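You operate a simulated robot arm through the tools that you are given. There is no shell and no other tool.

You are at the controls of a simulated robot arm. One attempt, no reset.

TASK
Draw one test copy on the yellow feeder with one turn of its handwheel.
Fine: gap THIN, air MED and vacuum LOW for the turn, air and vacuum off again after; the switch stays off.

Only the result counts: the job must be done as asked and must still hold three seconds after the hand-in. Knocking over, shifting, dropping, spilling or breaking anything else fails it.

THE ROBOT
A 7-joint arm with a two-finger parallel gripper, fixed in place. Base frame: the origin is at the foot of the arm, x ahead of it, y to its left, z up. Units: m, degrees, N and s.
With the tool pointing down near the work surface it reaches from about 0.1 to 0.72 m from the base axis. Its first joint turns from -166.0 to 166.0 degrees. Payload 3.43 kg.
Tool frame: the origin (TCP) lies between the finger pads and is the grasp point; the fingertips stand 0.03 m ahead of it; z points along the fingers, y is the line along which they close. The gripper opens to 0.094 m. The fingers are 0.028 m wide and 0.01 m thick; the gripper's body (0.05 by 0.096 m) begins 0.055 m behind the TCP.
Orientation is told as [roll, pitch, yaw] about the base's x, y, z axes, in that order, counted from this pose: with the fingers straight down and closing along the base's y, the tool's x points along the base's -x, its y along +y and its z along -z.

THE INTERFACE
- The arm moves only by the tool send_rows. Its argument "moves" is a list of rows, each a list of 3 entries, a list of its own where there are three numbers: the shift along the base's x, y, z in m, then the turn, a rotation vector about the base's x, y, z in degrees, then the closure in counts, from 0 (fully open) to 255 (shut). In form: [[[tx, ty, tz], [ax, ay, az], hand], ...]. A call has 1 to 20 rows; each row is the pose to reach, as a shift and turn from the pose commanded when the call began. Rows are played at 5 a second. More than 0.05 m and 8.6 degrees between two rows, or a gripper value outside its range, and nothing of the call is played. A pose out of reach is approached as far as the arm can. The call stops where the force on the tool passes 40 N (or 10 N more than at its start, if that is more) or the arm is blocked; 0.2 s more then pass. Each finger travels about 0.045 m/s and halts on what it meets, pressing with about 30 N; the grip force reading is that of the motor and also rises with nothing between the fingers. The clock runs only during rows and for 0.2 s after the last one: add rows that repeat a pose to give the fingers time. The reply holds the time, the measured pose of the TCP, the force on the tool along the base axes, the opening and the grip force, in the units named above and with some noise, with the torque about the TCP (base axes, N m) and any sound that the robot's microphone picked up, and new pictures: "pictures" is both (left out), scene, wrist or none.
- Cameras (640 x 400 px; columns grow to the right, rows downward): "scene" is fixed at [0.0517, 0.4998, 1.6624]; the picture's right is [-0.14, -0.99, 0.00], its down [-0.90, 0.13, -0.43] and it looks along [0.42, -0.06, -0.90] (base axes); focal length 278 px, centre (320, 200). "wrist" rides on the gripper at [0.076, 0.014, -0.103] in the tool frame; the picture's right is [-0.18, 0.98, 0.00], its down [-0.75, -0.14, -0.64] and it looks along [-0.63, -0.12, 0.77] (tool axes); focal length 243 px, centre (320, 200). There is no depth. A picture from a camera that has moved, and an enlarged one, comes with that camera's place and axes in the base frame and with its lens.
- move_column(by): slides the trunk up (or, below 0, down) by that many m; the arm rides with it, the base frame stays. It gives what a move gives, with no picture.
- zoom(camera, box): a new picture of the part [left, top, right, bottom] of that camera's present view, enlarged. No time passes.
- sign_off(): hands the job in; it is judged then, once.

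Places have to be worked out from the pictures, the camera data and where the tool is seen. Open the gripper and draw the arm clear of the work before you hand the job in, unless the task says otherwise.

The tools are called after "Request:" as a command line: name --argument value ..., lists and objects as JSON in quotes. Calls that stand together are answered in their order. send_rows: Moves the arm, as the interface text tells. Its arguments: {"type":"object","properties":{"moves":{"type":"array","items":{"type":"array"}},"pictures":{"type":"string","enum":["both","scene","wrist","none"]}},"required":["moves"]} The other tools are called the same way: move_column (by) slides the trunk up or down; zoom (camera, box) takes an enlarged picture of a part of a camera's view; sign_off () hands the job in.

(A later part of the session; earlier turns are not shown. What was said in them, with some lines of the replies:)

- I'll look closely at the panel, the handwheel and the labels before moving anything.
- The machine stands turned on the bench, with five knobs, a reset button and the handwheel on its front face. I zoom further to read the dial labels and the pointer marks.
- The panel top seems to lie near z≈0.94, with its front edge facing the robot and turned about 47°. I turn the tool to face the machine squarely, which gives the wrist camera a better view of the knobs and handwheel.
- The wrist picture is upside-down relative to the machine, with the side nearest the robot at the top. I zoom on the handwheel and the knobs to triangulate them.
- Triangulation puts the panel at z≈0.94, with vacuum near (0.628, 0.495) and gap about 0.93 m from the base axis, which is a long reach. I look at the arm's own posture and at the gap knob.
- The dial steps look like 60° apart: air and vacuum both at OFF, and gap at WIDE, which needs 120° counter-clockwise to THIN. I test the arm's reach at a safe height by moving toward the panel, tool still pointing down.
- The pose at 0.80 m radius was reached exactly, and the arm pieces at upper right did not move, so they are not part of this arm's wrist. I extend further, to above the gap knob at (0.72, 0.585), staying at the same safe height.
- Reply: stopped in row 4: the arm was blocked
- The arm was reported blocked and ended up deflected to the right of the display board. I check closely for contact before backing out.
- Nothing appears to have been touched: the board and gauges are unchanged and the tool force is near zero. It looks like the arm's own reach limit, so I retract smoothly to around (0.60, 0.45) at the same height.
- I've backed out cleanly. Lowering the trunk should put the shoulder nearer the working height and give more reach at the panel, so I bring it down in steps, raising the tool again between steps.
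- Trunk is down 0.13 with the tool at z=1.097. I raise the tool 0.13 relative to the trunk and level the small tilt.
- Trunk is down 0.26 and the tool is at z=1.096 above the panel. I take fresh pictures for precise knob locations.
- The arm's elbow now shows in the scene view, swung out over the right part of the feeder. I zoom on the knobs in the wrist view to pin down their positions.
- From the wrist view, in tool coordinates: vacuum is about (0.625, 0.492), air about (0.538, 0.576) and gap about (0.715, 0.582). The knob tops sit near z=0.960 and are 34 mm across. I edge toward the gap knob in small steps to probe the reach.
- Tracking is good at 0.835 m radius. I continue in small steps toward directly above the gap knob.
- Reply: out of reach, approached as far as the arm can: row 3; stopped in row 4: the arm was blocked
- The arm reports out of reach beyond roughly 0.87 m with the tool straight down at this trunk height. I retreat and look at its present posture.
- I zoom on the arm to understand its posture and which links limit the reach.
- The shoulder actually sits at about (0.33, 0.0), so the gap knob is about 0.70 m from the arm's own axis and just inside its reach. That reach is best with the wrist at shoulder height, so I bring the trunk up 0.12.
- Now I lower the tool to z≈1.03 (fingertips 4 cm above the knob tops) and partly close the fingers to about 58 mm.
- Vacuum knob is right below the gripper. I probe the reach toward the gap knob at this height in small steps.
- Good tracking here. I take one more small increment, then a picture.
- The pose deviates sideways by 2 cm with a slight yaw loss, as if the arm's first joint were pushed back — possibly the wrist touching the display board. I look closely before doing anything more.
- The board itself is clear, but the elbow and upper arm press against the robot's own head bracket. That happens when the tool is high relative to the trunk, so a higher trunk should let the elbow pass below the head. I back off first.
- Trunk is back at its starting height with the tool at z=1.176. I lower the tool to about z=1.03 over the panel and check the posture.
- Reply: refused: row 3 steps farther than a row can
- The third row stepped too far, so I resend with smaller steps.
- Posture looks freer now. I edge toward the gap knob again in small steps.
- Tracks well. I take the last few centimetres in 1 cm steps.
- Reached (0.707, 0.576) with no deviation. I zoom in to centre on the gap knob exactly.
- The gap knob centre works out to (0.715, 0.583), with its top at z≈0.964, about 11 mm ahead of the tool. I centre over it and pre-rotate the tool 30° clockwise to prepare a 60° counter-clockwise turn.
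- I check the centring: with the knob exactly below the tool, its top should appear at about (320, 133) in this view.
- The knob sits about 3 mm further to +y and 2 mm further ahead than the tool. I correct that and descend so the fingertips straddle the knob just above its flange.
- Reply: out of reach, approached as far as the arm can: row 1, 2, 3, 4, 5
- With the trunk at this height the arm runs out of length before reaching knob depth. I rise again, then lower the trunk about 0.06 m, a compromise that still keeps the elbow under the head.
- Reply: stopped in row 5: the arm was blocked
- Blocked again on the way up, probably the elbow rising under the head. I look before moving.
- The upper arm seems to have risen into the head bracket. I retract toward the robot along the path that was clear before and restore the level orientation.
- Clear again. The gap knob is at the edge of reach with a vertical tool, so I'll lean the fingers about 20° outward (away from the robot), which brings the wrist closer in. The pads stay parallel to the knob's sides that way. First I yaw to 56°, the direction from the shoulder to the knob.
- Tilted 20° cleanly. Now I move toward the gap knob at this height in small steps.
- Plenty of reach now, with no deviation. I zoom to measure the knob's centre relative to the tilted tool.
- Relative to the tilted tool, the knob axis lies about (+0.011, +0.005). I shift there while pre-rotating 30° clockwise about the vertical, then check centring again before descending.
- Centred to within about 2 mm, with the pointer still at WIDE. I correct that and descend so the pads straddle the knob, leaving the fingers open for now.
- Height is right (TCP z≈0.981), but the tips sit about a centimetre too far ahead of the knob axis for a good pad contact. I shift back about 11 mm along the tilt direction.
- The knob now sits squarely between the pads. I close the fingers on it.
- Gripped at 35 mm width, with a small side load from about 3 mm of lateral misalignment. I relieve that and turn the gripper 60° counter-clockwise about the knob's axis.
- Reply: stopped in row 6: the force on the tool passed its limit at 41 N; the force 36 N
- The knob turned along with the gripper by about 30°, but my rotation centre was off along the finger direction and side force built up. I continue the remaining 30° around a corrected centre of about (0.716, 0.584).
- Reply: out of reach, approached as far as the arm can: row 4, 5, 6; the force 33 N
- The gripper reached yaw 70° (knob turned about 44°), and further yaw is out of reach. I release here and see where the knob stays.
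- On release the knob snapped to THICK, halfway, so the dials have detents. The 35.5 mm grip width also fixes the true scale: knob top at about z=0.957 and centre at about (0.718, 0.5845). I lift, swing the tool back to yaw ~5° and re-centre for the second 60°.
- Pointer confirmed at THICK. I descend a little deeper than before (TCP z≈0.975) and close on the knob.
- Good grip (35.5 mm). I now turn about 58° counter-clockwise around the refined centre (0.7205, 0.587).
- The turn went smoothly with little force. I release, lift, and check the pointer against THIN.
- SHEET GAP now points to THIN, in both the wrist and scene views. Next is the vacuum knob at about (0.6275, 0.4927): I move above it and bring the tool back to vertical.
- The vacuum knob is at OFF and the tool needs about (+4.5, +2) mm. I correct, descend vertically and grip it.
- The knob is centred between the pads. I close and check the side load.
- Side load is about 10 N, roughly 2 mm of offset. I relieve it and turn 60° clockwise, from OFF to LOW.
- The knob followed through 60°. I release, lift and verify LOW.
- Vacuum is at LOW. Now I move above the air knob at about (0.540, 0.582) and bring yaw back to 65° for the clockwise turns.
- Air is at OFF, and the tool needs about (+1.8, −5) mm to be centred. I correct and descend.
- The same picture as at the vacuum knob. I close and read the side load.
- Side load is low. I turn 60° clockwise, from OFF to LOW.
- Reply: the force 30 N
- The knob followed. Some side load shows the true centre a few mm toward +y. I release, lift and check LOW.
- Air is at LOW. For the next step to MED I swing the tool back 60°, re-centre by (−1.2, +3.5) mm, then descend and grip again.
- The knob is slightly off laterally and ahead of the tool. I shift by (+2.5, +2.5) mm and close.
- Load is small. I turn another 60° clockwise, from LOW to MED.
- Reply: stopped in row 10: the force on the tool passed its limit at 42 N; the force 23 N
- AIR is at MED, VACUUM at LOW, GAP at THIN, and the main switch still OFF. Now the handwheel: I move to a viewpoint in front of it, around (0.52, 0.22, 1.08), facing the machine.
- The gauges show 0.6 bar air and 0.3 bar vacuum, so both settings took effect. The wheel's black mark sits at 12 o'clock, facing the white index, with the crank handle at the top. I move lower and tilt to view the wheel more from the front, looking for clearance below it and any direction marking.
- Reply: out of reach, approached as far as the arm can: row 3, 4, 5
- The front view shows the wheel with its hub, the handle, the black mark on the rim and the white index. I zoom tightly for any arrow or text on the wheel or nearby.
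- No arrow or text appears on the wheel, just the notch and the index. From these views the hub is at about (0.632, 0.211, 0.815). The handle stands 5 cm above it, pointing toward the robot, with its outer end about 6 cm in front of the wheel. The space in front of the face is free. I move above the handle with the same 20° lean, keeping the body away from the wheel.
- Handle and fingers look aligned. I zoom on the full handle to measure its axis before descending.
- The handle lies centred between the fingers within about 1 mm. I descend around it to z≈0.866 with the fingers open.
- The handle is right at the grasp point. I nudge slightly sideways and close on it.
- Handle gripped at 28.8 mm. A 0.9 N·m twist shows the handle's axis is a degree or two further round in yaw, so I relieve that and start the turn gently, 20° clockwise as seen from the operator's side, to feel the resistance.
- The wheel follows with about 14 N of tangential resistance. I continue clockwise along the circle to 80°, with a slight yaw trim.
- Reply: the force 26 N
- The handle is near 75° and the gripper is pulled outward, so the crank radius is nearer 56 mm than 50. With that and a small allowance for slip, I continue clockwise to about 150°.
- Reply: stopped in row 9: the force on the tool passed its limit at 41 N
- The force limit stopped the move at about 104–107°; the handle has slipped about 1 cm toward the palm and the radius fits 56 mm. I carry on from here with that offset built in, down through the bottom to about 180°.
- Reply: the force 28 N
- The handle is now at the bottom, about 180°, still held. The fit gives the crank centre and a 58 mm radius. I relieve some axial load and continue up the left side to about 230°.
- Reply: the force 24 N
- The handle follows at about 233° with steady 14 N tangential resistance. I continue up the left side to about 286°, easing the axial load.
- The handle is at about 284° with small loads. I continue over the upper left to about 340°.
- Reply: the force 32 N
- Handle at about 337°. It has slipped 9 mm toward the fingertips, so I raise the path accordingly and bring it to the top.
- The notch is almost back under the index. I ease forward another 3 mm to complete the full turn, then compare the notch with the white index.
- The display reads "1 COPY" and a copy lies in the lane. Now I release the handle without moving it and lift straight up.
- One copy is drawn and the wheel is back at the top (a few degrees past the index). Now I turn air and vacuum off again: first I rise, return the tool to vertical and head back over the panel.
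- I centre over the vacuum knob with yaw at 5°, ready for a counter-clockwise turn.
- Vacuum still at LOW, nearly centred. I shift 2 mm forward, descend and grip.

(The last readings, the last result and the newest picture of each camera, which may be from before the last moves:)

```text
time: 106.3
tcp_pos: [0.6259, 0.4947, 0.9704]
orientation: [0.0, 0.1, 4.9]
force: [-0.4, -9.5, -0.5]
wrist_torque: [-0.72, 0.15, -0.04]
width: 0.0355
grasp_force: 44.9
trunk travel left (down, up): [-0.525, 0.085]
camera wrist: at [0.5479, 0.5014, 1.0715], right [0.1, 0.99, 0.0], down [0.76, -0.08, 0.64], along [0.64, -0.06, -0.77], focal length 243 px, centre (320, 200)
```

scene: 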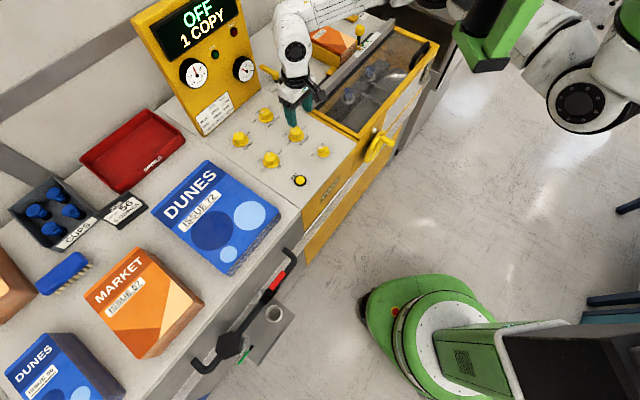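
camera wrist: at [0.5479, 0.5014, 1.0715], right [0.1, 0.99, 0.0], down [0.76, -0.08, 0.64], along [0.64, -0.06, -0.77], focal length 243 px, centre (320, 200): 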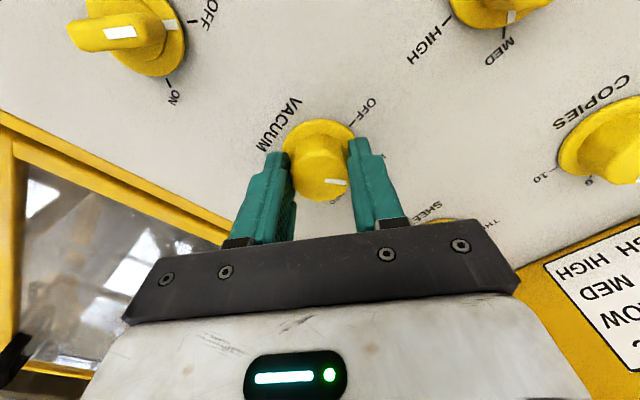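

Gripped. I relieve the 1.5 mm side offset and turn 60° counter-clockwise, from LOW to OFF.

Request:
send_rows --moves '[[[0, -0.0015, 0], [0, 0, 0], 200], [[0, -0.0015, 0], [0, 0, 7.5], 200], [[0, -0.0015, 0], [0, 0, 15], 200], [[0, -0.0015, 0], [0, 0, 22.5], 200], [[0, -0.0015, 0], [0, 0, 30], 200], [[0, -0.0015, 0], [0, 0, 37.5], 200], [[0, -0.0015, 0], [0, 0, 45], 200], [[0, -0.0015, 0], [0, 0, 52.5], 200], [[0, -0.0015, 0], [0, 0, 60], 200], [[0, -0.0015, 0], [0, 0, 60], 200]]' --pictures "none"

Request:
send_rows --moves '[[[0, 0, 0], [0, 0, 0], 150], [[0, 0, 0], [0, 0, 0], 100], [[0, 0, 0], [0, 0, 0], 100], [[0, 0, 0.03], [0, 0, 0], 100], [[0, 0, 0.075], [0, 0, 0], 100], [[0, 0, 0.075], [0, 0, 0], 100]]' --pictures "both"

Request:
zoom --camera "wrist" --box '[240, 80, 400, 180]'

```text
time: 108.5
tcp_pos: [0.6283, 0.4919, 0.9699]
orientation: [-0.1, 0.2, 64.8]
force: [10.2, -19.6, -15.0]
wrist_torque: [-0.61, 0.37, -0.61]
width: 0.0355
grasp_force: 45.1
trunk travel left (down, up): [-0.525, 0.085]
```

```text
time: 109.9
tcp_pos: [0.6271, 0.4959, 1.0468]
orientation: [0.2, 0.0, 64.9]
force: [0.6, 0.0, 0.1]
wrist_torque: [-0.02, 0.01, 0.0]
width: 0.0571
grasp_force: 0.0
trunk travel left (down, up): [-0.525, 0.085]
camera wrist: at [0.5817, 0.4323, 1.1486], right [-0.81, 0.58, 0.0], down [0.45, 0.62, 0.64], along [0.37, 0.52, -0.77], focal length 243 px, centre (320, 200)
```

scene: 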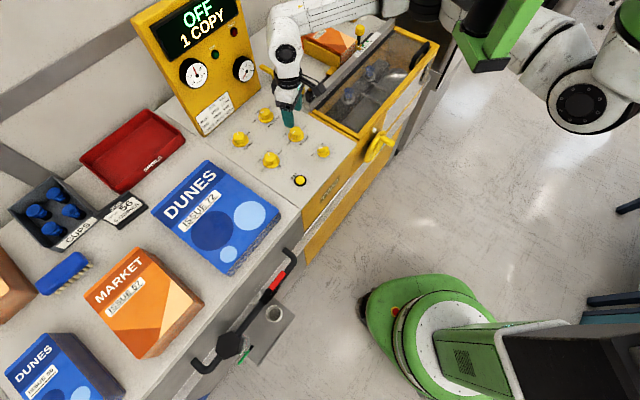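
wrist: 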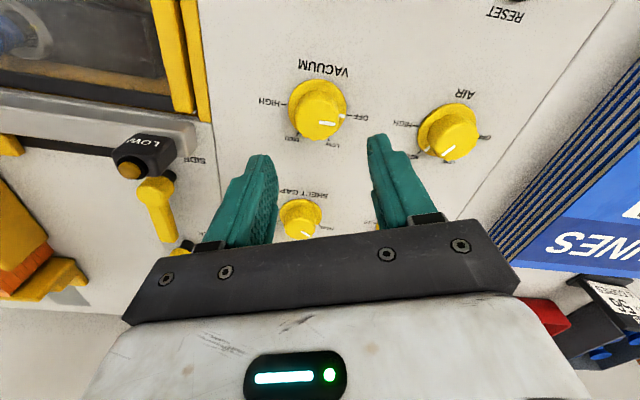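

```text
4.00 times, centred on (320, 130) of wrist
camera zoom: at [0.5817, 0.4323, 1.1486], right [-0.81, 0.58, 0.0], down [0.45, 0.62, 0.64], along [0.37, 0.52, -0.77], focal length 970 px, centre (320, 480)
```

zoom: 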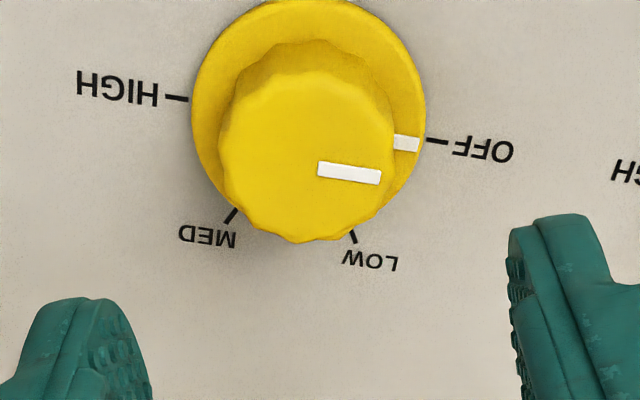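

Vacuum is OFF. Next I go over the air knob with yaw turned back to 5°.

Request:
send_rows --moves '[[[-0.0105, 0.0108, 0], [0, 0, -7.5], 100], [[-0.021, 0.0216, 0], [0, 0, -15], 100], [[-0.0315, 0.0325, 0], [0, 0, -22.5], 100], [[-0.042, 0.0433, 0], [0, 0, -30], 100], [[-0.0525, 0.0541, 0], [0, 0, -37.5], 100], [[-0.063, 0.065, 0], [0, 0, -45], 100], [[-0.0735, 0.0758, 0], [0, 0, -52.5], 100], [[-0.0841, 0.0866, 0], [0, 0, -60], 100], [[-0.0841, 0.0866, 0], [0, 0, -60], 100]]' --pictures "wrist"

Request:
zoom --camera "wrist" --box '[240, 80, 400, 180]'

```text
time: 111.9
tcp_pos: [0.543, 0.5813, 1.0474]
orientation: [0.0, 0.1, 4.8]
force: [0.5, 0.4, 0.0]
wrist_torque: [0.01, 0.0, 0.01]
width: 0.0568
grasp_force: 0.1
trunk travel left (down, up): [-0.525, 0.085]
camera wrist: at [0.4641, 0.5875, 1.149], right [0.1, 0.99, 0.0], down [0.76, -0.08, 0.64], along [0.64, -0.06, -0.77], focal length 243 px, centre (320, 200)
```

wrist: 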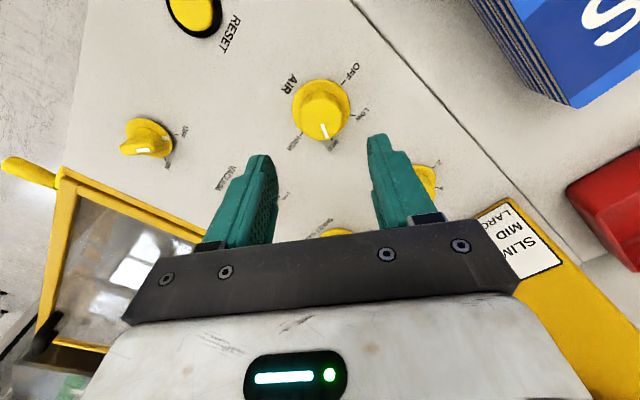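

```text
4.00 times, centred on (320, 130) of wrist
camera zoom: at [0.4641, 0.5875, 1.149], right [0.1, 0.99, 0.0], down [0.76, -0.08, 0.64], along [0.64, -0.06, -0.77], focal length 970 px, centre (320, 480)
```

zoom: 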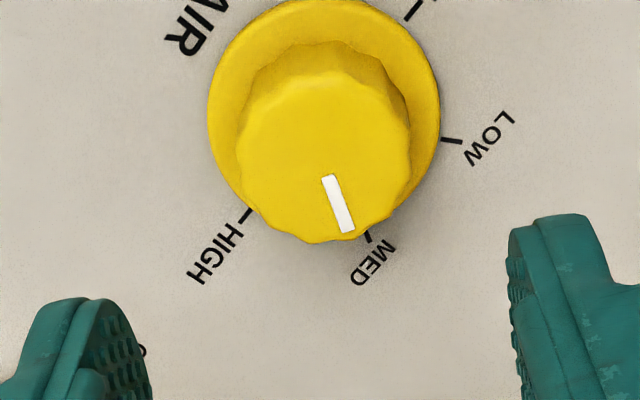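

Air at MED, nearly centred. I shift (−1.7, −0.7) mm, descend and grip.

Request:
send_rows --moves '[[[-0.0014, -0.0007, -0.025], [0, 0, 0], 100], [[-0.0014, -0.0007, -0.05], [0, 0, 0], 100], [[-0.0014, -0.0007, -0.07], [0, 0, 0], 100], [[-0.0014, -0.0007, -0.076], [0, 0, 0], 100], [[-0.0014, -0.0007, -0.076], [0, 0, 0], 100], [[-0.0014, -0.0007, -0.076], [0, 0, 0], 150], [[-0.0014, -0.0007, -0.076], [0, 0, 0], 200], [[-0.0014, -0.0007, -0.076], [0, 0, 0], 200], [[-0.0014, -0.0007, -0.076], [0, 0, 0], 200]]' --pictures "none"

```text
time: 113.9
tcp_pos: [0.5402, 0.5822, 0.9725]
orientation: [0.3, 0.0, 4.9]
force: [-0.7, 22.5, -7.4]
wrist_torque: [0.45, -0.34, 0.06]
width: 0.035
grasp_force: 44.7
trunk travel left (down, up): [-0.525, 0.085]
```

A side load of 22 N means the centre is about 3 mm further +y. I relieve that and turn 60° counter-clockwise, from MED to LOW.

Request:
send_rows --moves '[[[0, 0.0015, 0], [0, 0, 0], 200], [[0, 0.003, 0], [0, 0, 0], 200], [[0.0003, 0.003, 0], [0, 0, 7.5], 200], [[0.0005, 0.003, 0], [0, 0, 15], 200], [[0.0008, 0.003, 0], [0, 0, 22.5], 200], [[0.001, 0.003, 0], [0, 0, 30], 200], [[0.001, 0.003, 0], [0, 0, 37.5], 200], [[0.001, 0.003, 0], [0, 0, 45], 200], [[0.001, 0.003, 0], [0, 0, 52.5], 200], [[0.001, 0.003, 0], [0, 0, 60], 200], [[0.001, 0.003, 0], [0, 0, 60], 200]]' --pictures "none"

```text
time: 116.3
tcp_pos: [0.542, 0.58, 0.9723]
orientation: [0.0, 0.3, 65.0]
force: [-9.8, -27.7, 15.6]
wrist_torque: [0.13, -0.12, 0.0]
width: 0.0354
grasp_force: 45.1
trunk travel left (down, up): [-0.525, 0.085]
```

The turn completed. I release, lift and check.

Request:
send_rows --moves '[[[0, 0, 0], [0, 0, 0], 150], [[0, 0, 0], [0, 0, 0], 100], [[0, 0, 0], [0, 0, 0], 100], [[0, 0, 0.03], [0, 0, 0], 100], [[0, 0, 0.075], [0, 0, 0], 100], [[0, 0, 0.075], [0, 0, 0], 100]]' --pictures "wrist"

Request:
zoom --camera "wrist" --box '[240, 80, 400, 180]'

```text
time: 117.7
tcp_pos: [0.5416, 0.5839, 1.0464]
orientation: [0.3, 0.2, 64.9]
force: [0.4, -1.6, -0.4]
wrist_torque: [-0.02, 0.0, -0.04]
width: 0.0572
grasp_force: 0.0
trunk travel left (down, up): [-0.525, 0.085]
camera wrist: at [0.4964, 0.5202, 1.1482], right [-0.81, 0.58, 0.0], down [0.45, 0.62, 0.64], along [0.37, 0.52, -0.77], focal length 243 px, centre (320, 200)
```

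wrist: 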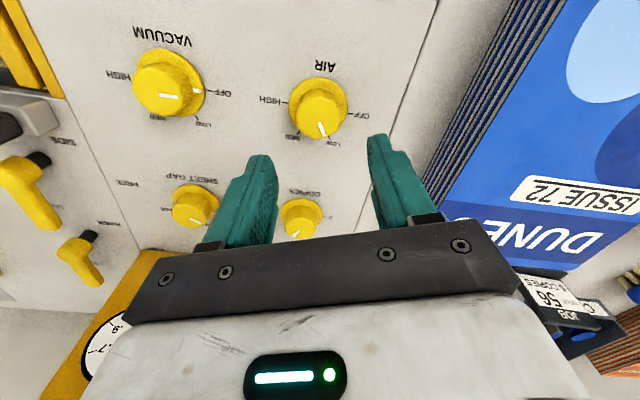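

```text
4.00 times, centred on (320, 130) of wrist
camera zoom: at [0.4964, 0.5202, 1.1482], right [-0.81, 0.58, 0.0], down [0.45, 0.62, 0.64], along [0.37, 0.52, -0.77], focal length 970 px, centre (320, 480)
```

zoom: 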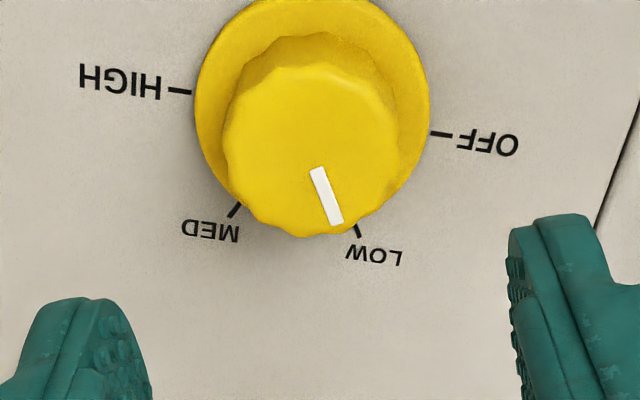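

Air is at LOW. One more 60° step: I swing back, re-centre and grip again.

Request:
send_rows --moves '[[[-0.0006, -0.0018, 0], [0, 0, -7.5], 100], [[-0.0006, -0.0018, 0], [0, 0, -15], 100], [[-0.0006, -0.0018, 0], [0, 0, -22.5], 100], [[-0.0006, -0.0018, 0], [0, 0, -30], 100], [[-0.0006, -0.0018, 0], [0, 0, -37.5], 100], [[-0.0006, -0.0018, 0], [0, 0, -45], 100], [[-0.0006, -0.0018, 0], [0, 0, -52.5], 100], [[-0.0006, -0.0018, 0], [0, 0, -60], 100], [[-0.0006, -0.0018, -0.03], [0, 0, -60], 100], [[-0.0006, -0.0018, -0.06], [0, 0, -60], 100], [[-0.0006, -0.0018, -0.075], [0, 0, -60], 100], [[-0.0006, -0.0018, -0.075], [0, 0, -60], 100], [[-0.0006, -0.0018, -0.075], [0, 0, -60], 150], [[-0.0006, -0.0018, -0.075], [0, 0, -60], 200], [[-0.0006, -0.0018, -0.075], [0, 0, -60], 200], [[-0.0006, -0.0018, -0.075], [0, 0, -60], 200]]' --pictures "wrist"

```text
time: 121.1
tcp_pos: [0.5392, 0.5806, 0.9683]
orientation: [0.3, 0.0, 4.9]
force: [-0.2, 9.8, -4.5]
wrist_torque: [-0.12, -0.28, 0.0]
width: 0.0355
grasp_force: 44.8
trunk travel left (down, up): [-0.525, 0.085]
camera wrist: at [0.4614, 0.588, 1.071], right [0.1, 1.0, 0.0], down [0.76, -0.08, 0.64], along [0.64, -0.06, -0.77], focal length 243 px, centre (320, 200)
```

wrist: 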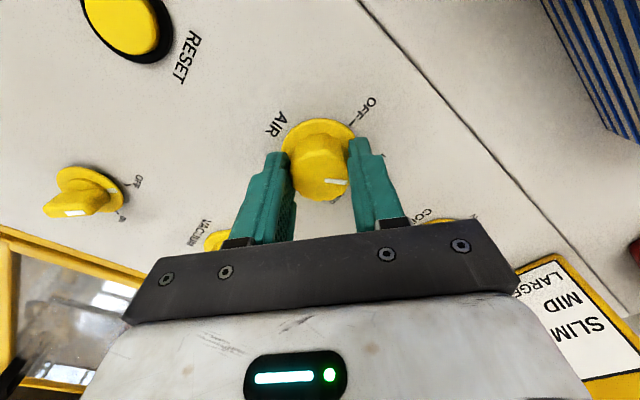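

Gripped with a light side load. I turn the last 60° counter-clockwise, from LOW to OFF.

Request:
send_rows --moves '[[[0, 0.0012, 0], [0, 0, 0], 200], [[0, 0.0012, 0], [0, 0, 7.5], 200], [[0.0002, 0.0008, 0], [0, 0, 15], 200], [[0.0004, 0.0004, 0], [0, 0, 22.5], 200], [[0.0005, 0, 0], [0, 0, 30], 200], [[0.0005, -0.0004, 0], [0, 0, 37.5], 200], [[0.0005, -0.0006, 0], [0, 0, 45], 200], [[0.0005, -0.0008, 0], [0, 0, 52.5], 200], [[0.0005, -0.0008, 0], [0, 0, 60], 200], [[0.0005, -0.0008, 0], [0, 0, 60], 200]]' --pictures "none"

Request:
send_rows --moves '[[[0, 0, 0], [0, 0, 0], 150], [[0, 0, 0], [0, 0, 0], 100], [[0, 0, 0], [0, 0, 0], 100], [[0, 0, 0.03], [0, 0, 0], 100], [[0, 0, 0.075], [0, 0, 0], 100], [[0, 0, 0.075], [0, 0, 0], 100]]' --pictures "both"

Request:
zoom --camera "wrist" --box '[240, 80, 400, 180]'

Request:
zoom --camera "scene" --box '[130, 0, 270, 140]'

```text
time: 123.3
tcp_pos: [0.5418, 0.5804, 0.9696]
orientation: [0.1, 0.2, 64.8]
force: [-10.5, -17.2, -21.8]
wrist_torque: [-1.04, -0.2, -0.37]
width: 0.0358
grasp_force: 44.6
trunk travel left (down, up): [-0.525, 0.085]
```

```text
time: 124.7
tcp_pos: [0.5407, 0.578, 1.0431]
orientation: [0.2, 0.2, 64.9]
force: [0.6, -0.2, 0.0]
wrist_torque: [0.0, 0.01, 0.04]
width: 0.0573
grasp_force: 0.0
trunk travel left (down, up): [-0.525, 0.085]
camera wrist: at [0.4959, 0.5141, 1.1454], right [-0.81, 0.58, 0.0], down [0.45, 0.62, 0.64], along [0.37, 0.52, -0.77], focal length 243 px, centre (320, 200)
```

scene: 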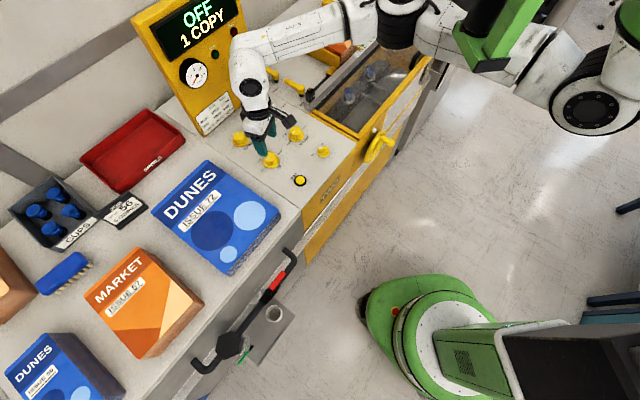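
wrist: 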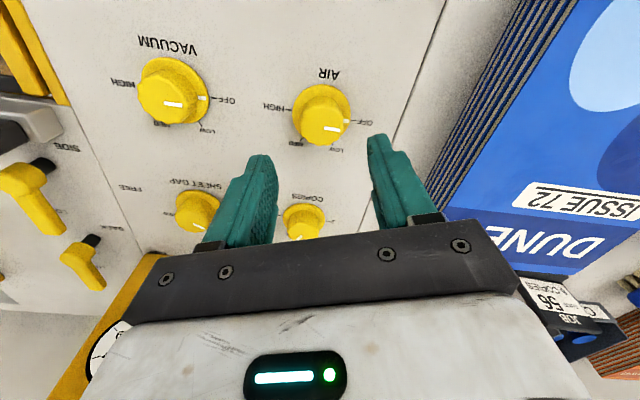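

```text
4.00 times, centred on (320, 130) of wrist
camera zoom: at [0.4959, 0.5141, 1.1454], right [-0.81, 0.58, 0.0], down [0.45, 0.62, 0.64], along [0.37, 0.52, -0.77], focal length 970 px, centre (320, 480)
```

zoom: 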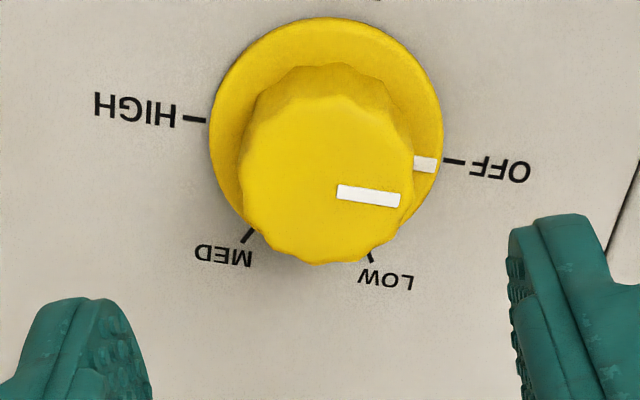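

```text
2.86 times, centred on (200, 70) of scene
camera zoom: at [0.0517, 0.4998, 1.6624], right [-0.14, -0.99, 0.0], down [-0.9, 0.13, -0.43], along [0.42, -0.06, -0.9], focal length 794 px, centre (663, 571)
```

zoom: 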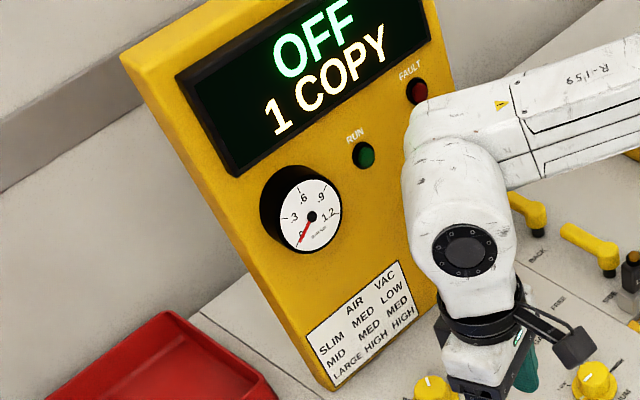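

Air is OFF with its gauge at zero, vacuum is OFF, and the display reads 1 COPY with no fault. I open the gripper and draw the arm clear toward its starting place.

Request:
send_rows --moves '[[[0, 0, 0.04], [0, 0, 0], 60], [[-0.005, -0.02, 0.08], [0, 0, -4], 0], [[-0.02, -0.06, 0.1], [0, 0, -8], 0], [[-0.035, -0.1, 0.115], [0, 0, -12], 0], [[-0.05, -0.14, 0.13], [0, 0, -16], 0], [[-0.065, -0.18, 0.14], [0, 0, -20], 0], [[-0.08, -0.22, 0.15], [0, 0, -24], 0], [[-0.1, -0.255, 0.16], [0, 0, -28], 0], [[-0.1, -0.255, 0.16], [0, 0, -28], 0]]' --pictures "both"

Request:
zoom --camera "scene" --box '[225, 90, 345, 180]'

Request:
zoom --camera "scene" --box '[130, 0, 290, 100]'

Request:
zoom --camera "scene" --box '[345, 100, 425, 180]'

```text
time: 126.7
tcp_pos: [0.4415, 0.3277, 1.2069]
orientation: [0.0, 0.1, 36.8]
force: [-1.3, 0.2, 0.3]
wrist_torque: [-0.04, 0.0, -0.03]
width: 0.0939
grasp_force: 0.1
trunk travel left (down, up): [-0.525, 0.085]
camera wrist: at [0.3714, 0.2923, 1.3085], right [-0.44, 0.9, 0.0], down [0.69, 0.34, 0.64], along [0.57, 0.28, -0.77], focal length 243 px, centre (320, 200)
```

scene: 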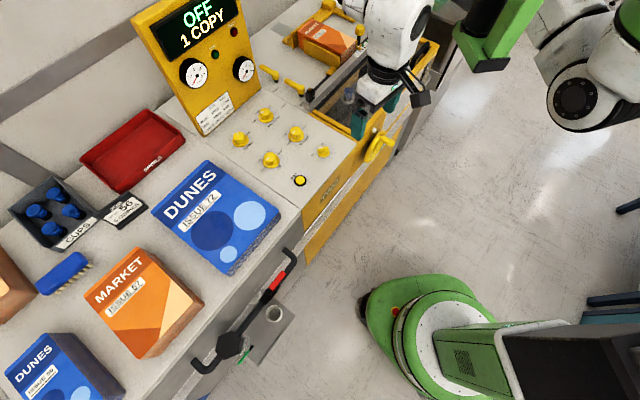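
wrist: 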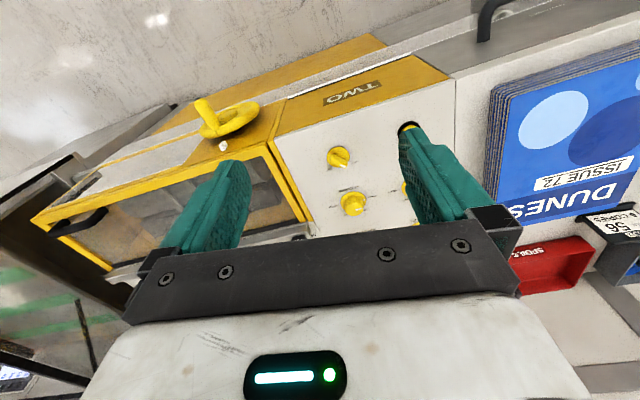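

```text
4.44 times, centred on (285, 135) of scene
camera zoom: at [0.0517, 0.4998, 1.6624], right [-0.14, -0.99, 0.0], down [-0.9, 0.13, -0.43], along [0.42, -0.06, -0.9], focal length 1236 px, centre (476, 489)
```

zoom: 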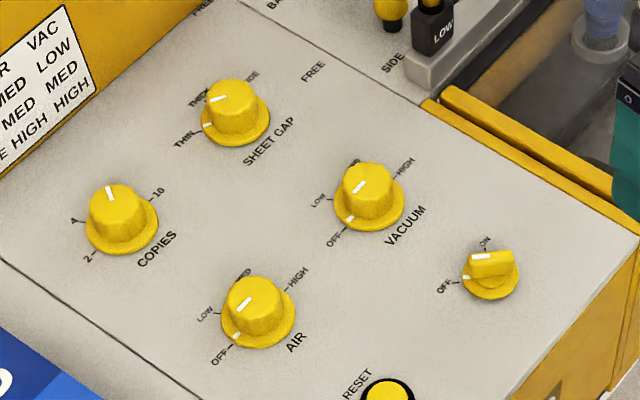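

```text
4.00 times, centred on (210, 50) of scene
camera zoom: at [0.0517, 0.4998, 1.6624], right [-0.14, -0.99, 0.0], down [-0.9, 0.13, -0.43], along [0.42, -0.06, -0.9], focal length 1112 px, centre (760, 800)
```

zoom: 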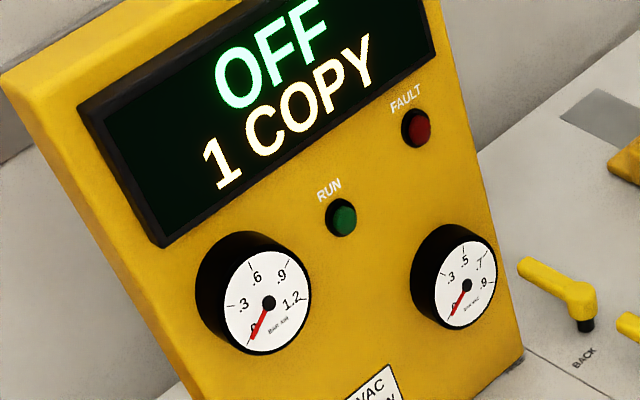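

```text
5.00 times, centred on (385, 140) of scene
camera zoom: at [0.0517, 0.4998, 1.6624], right [-0.14, -0.99, 0.0], down [-0.9, 0.13, -0.43], along [0.42, -0.06, -0.9], focal length 1390 px, centre (-5, 500)
```

zoom: 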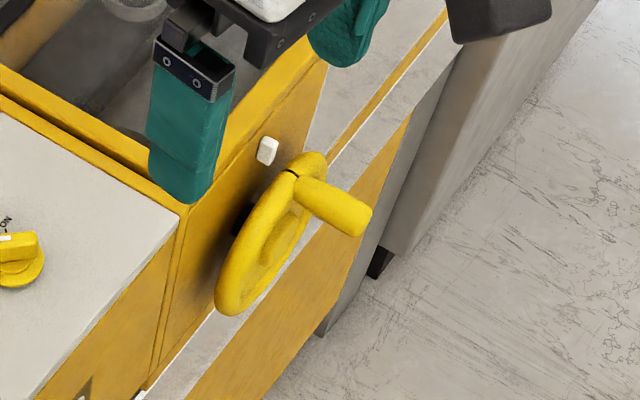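

Everything checks out: gap at THIN, air and vacuum OFF with both gauges at zero, the switch OFF, the display at 1 COPY with no fault, and the arm clear with its gripper open. I hand the job in.

Request:
sign_off

```text
The job is handed in.
```

I drew one test copy on the yellow feeder with one turn of its handwheel and handed the job in. The display changed from 0 COPIES to 1 COPY, and a copy could be seen in the lane.

| Control | During the turn | Now |
|---|---|---|
| Sheet gap | THIN | THIN |
| Air | MED (0.6 bar on the gauge) | OFF, gauge at zero |
| Vacuum | LOW (0.3 bar on the gauge) | OFF, gauge at zero |
| Main switch | OFF | OFF |

- **Handwheel overshoot:** I turned it clockwise as seen from the front, and it stopped about 5° past its index mark. I left it there rather than turn it back.
- **Turning direction:** The wheel has no direction marking, so clockwise was my choice.
- **Condition:** The fault light is off, and nothing else looked moved in the last pictures. The gripper is open and the arm is back near where it started, above the feeder.
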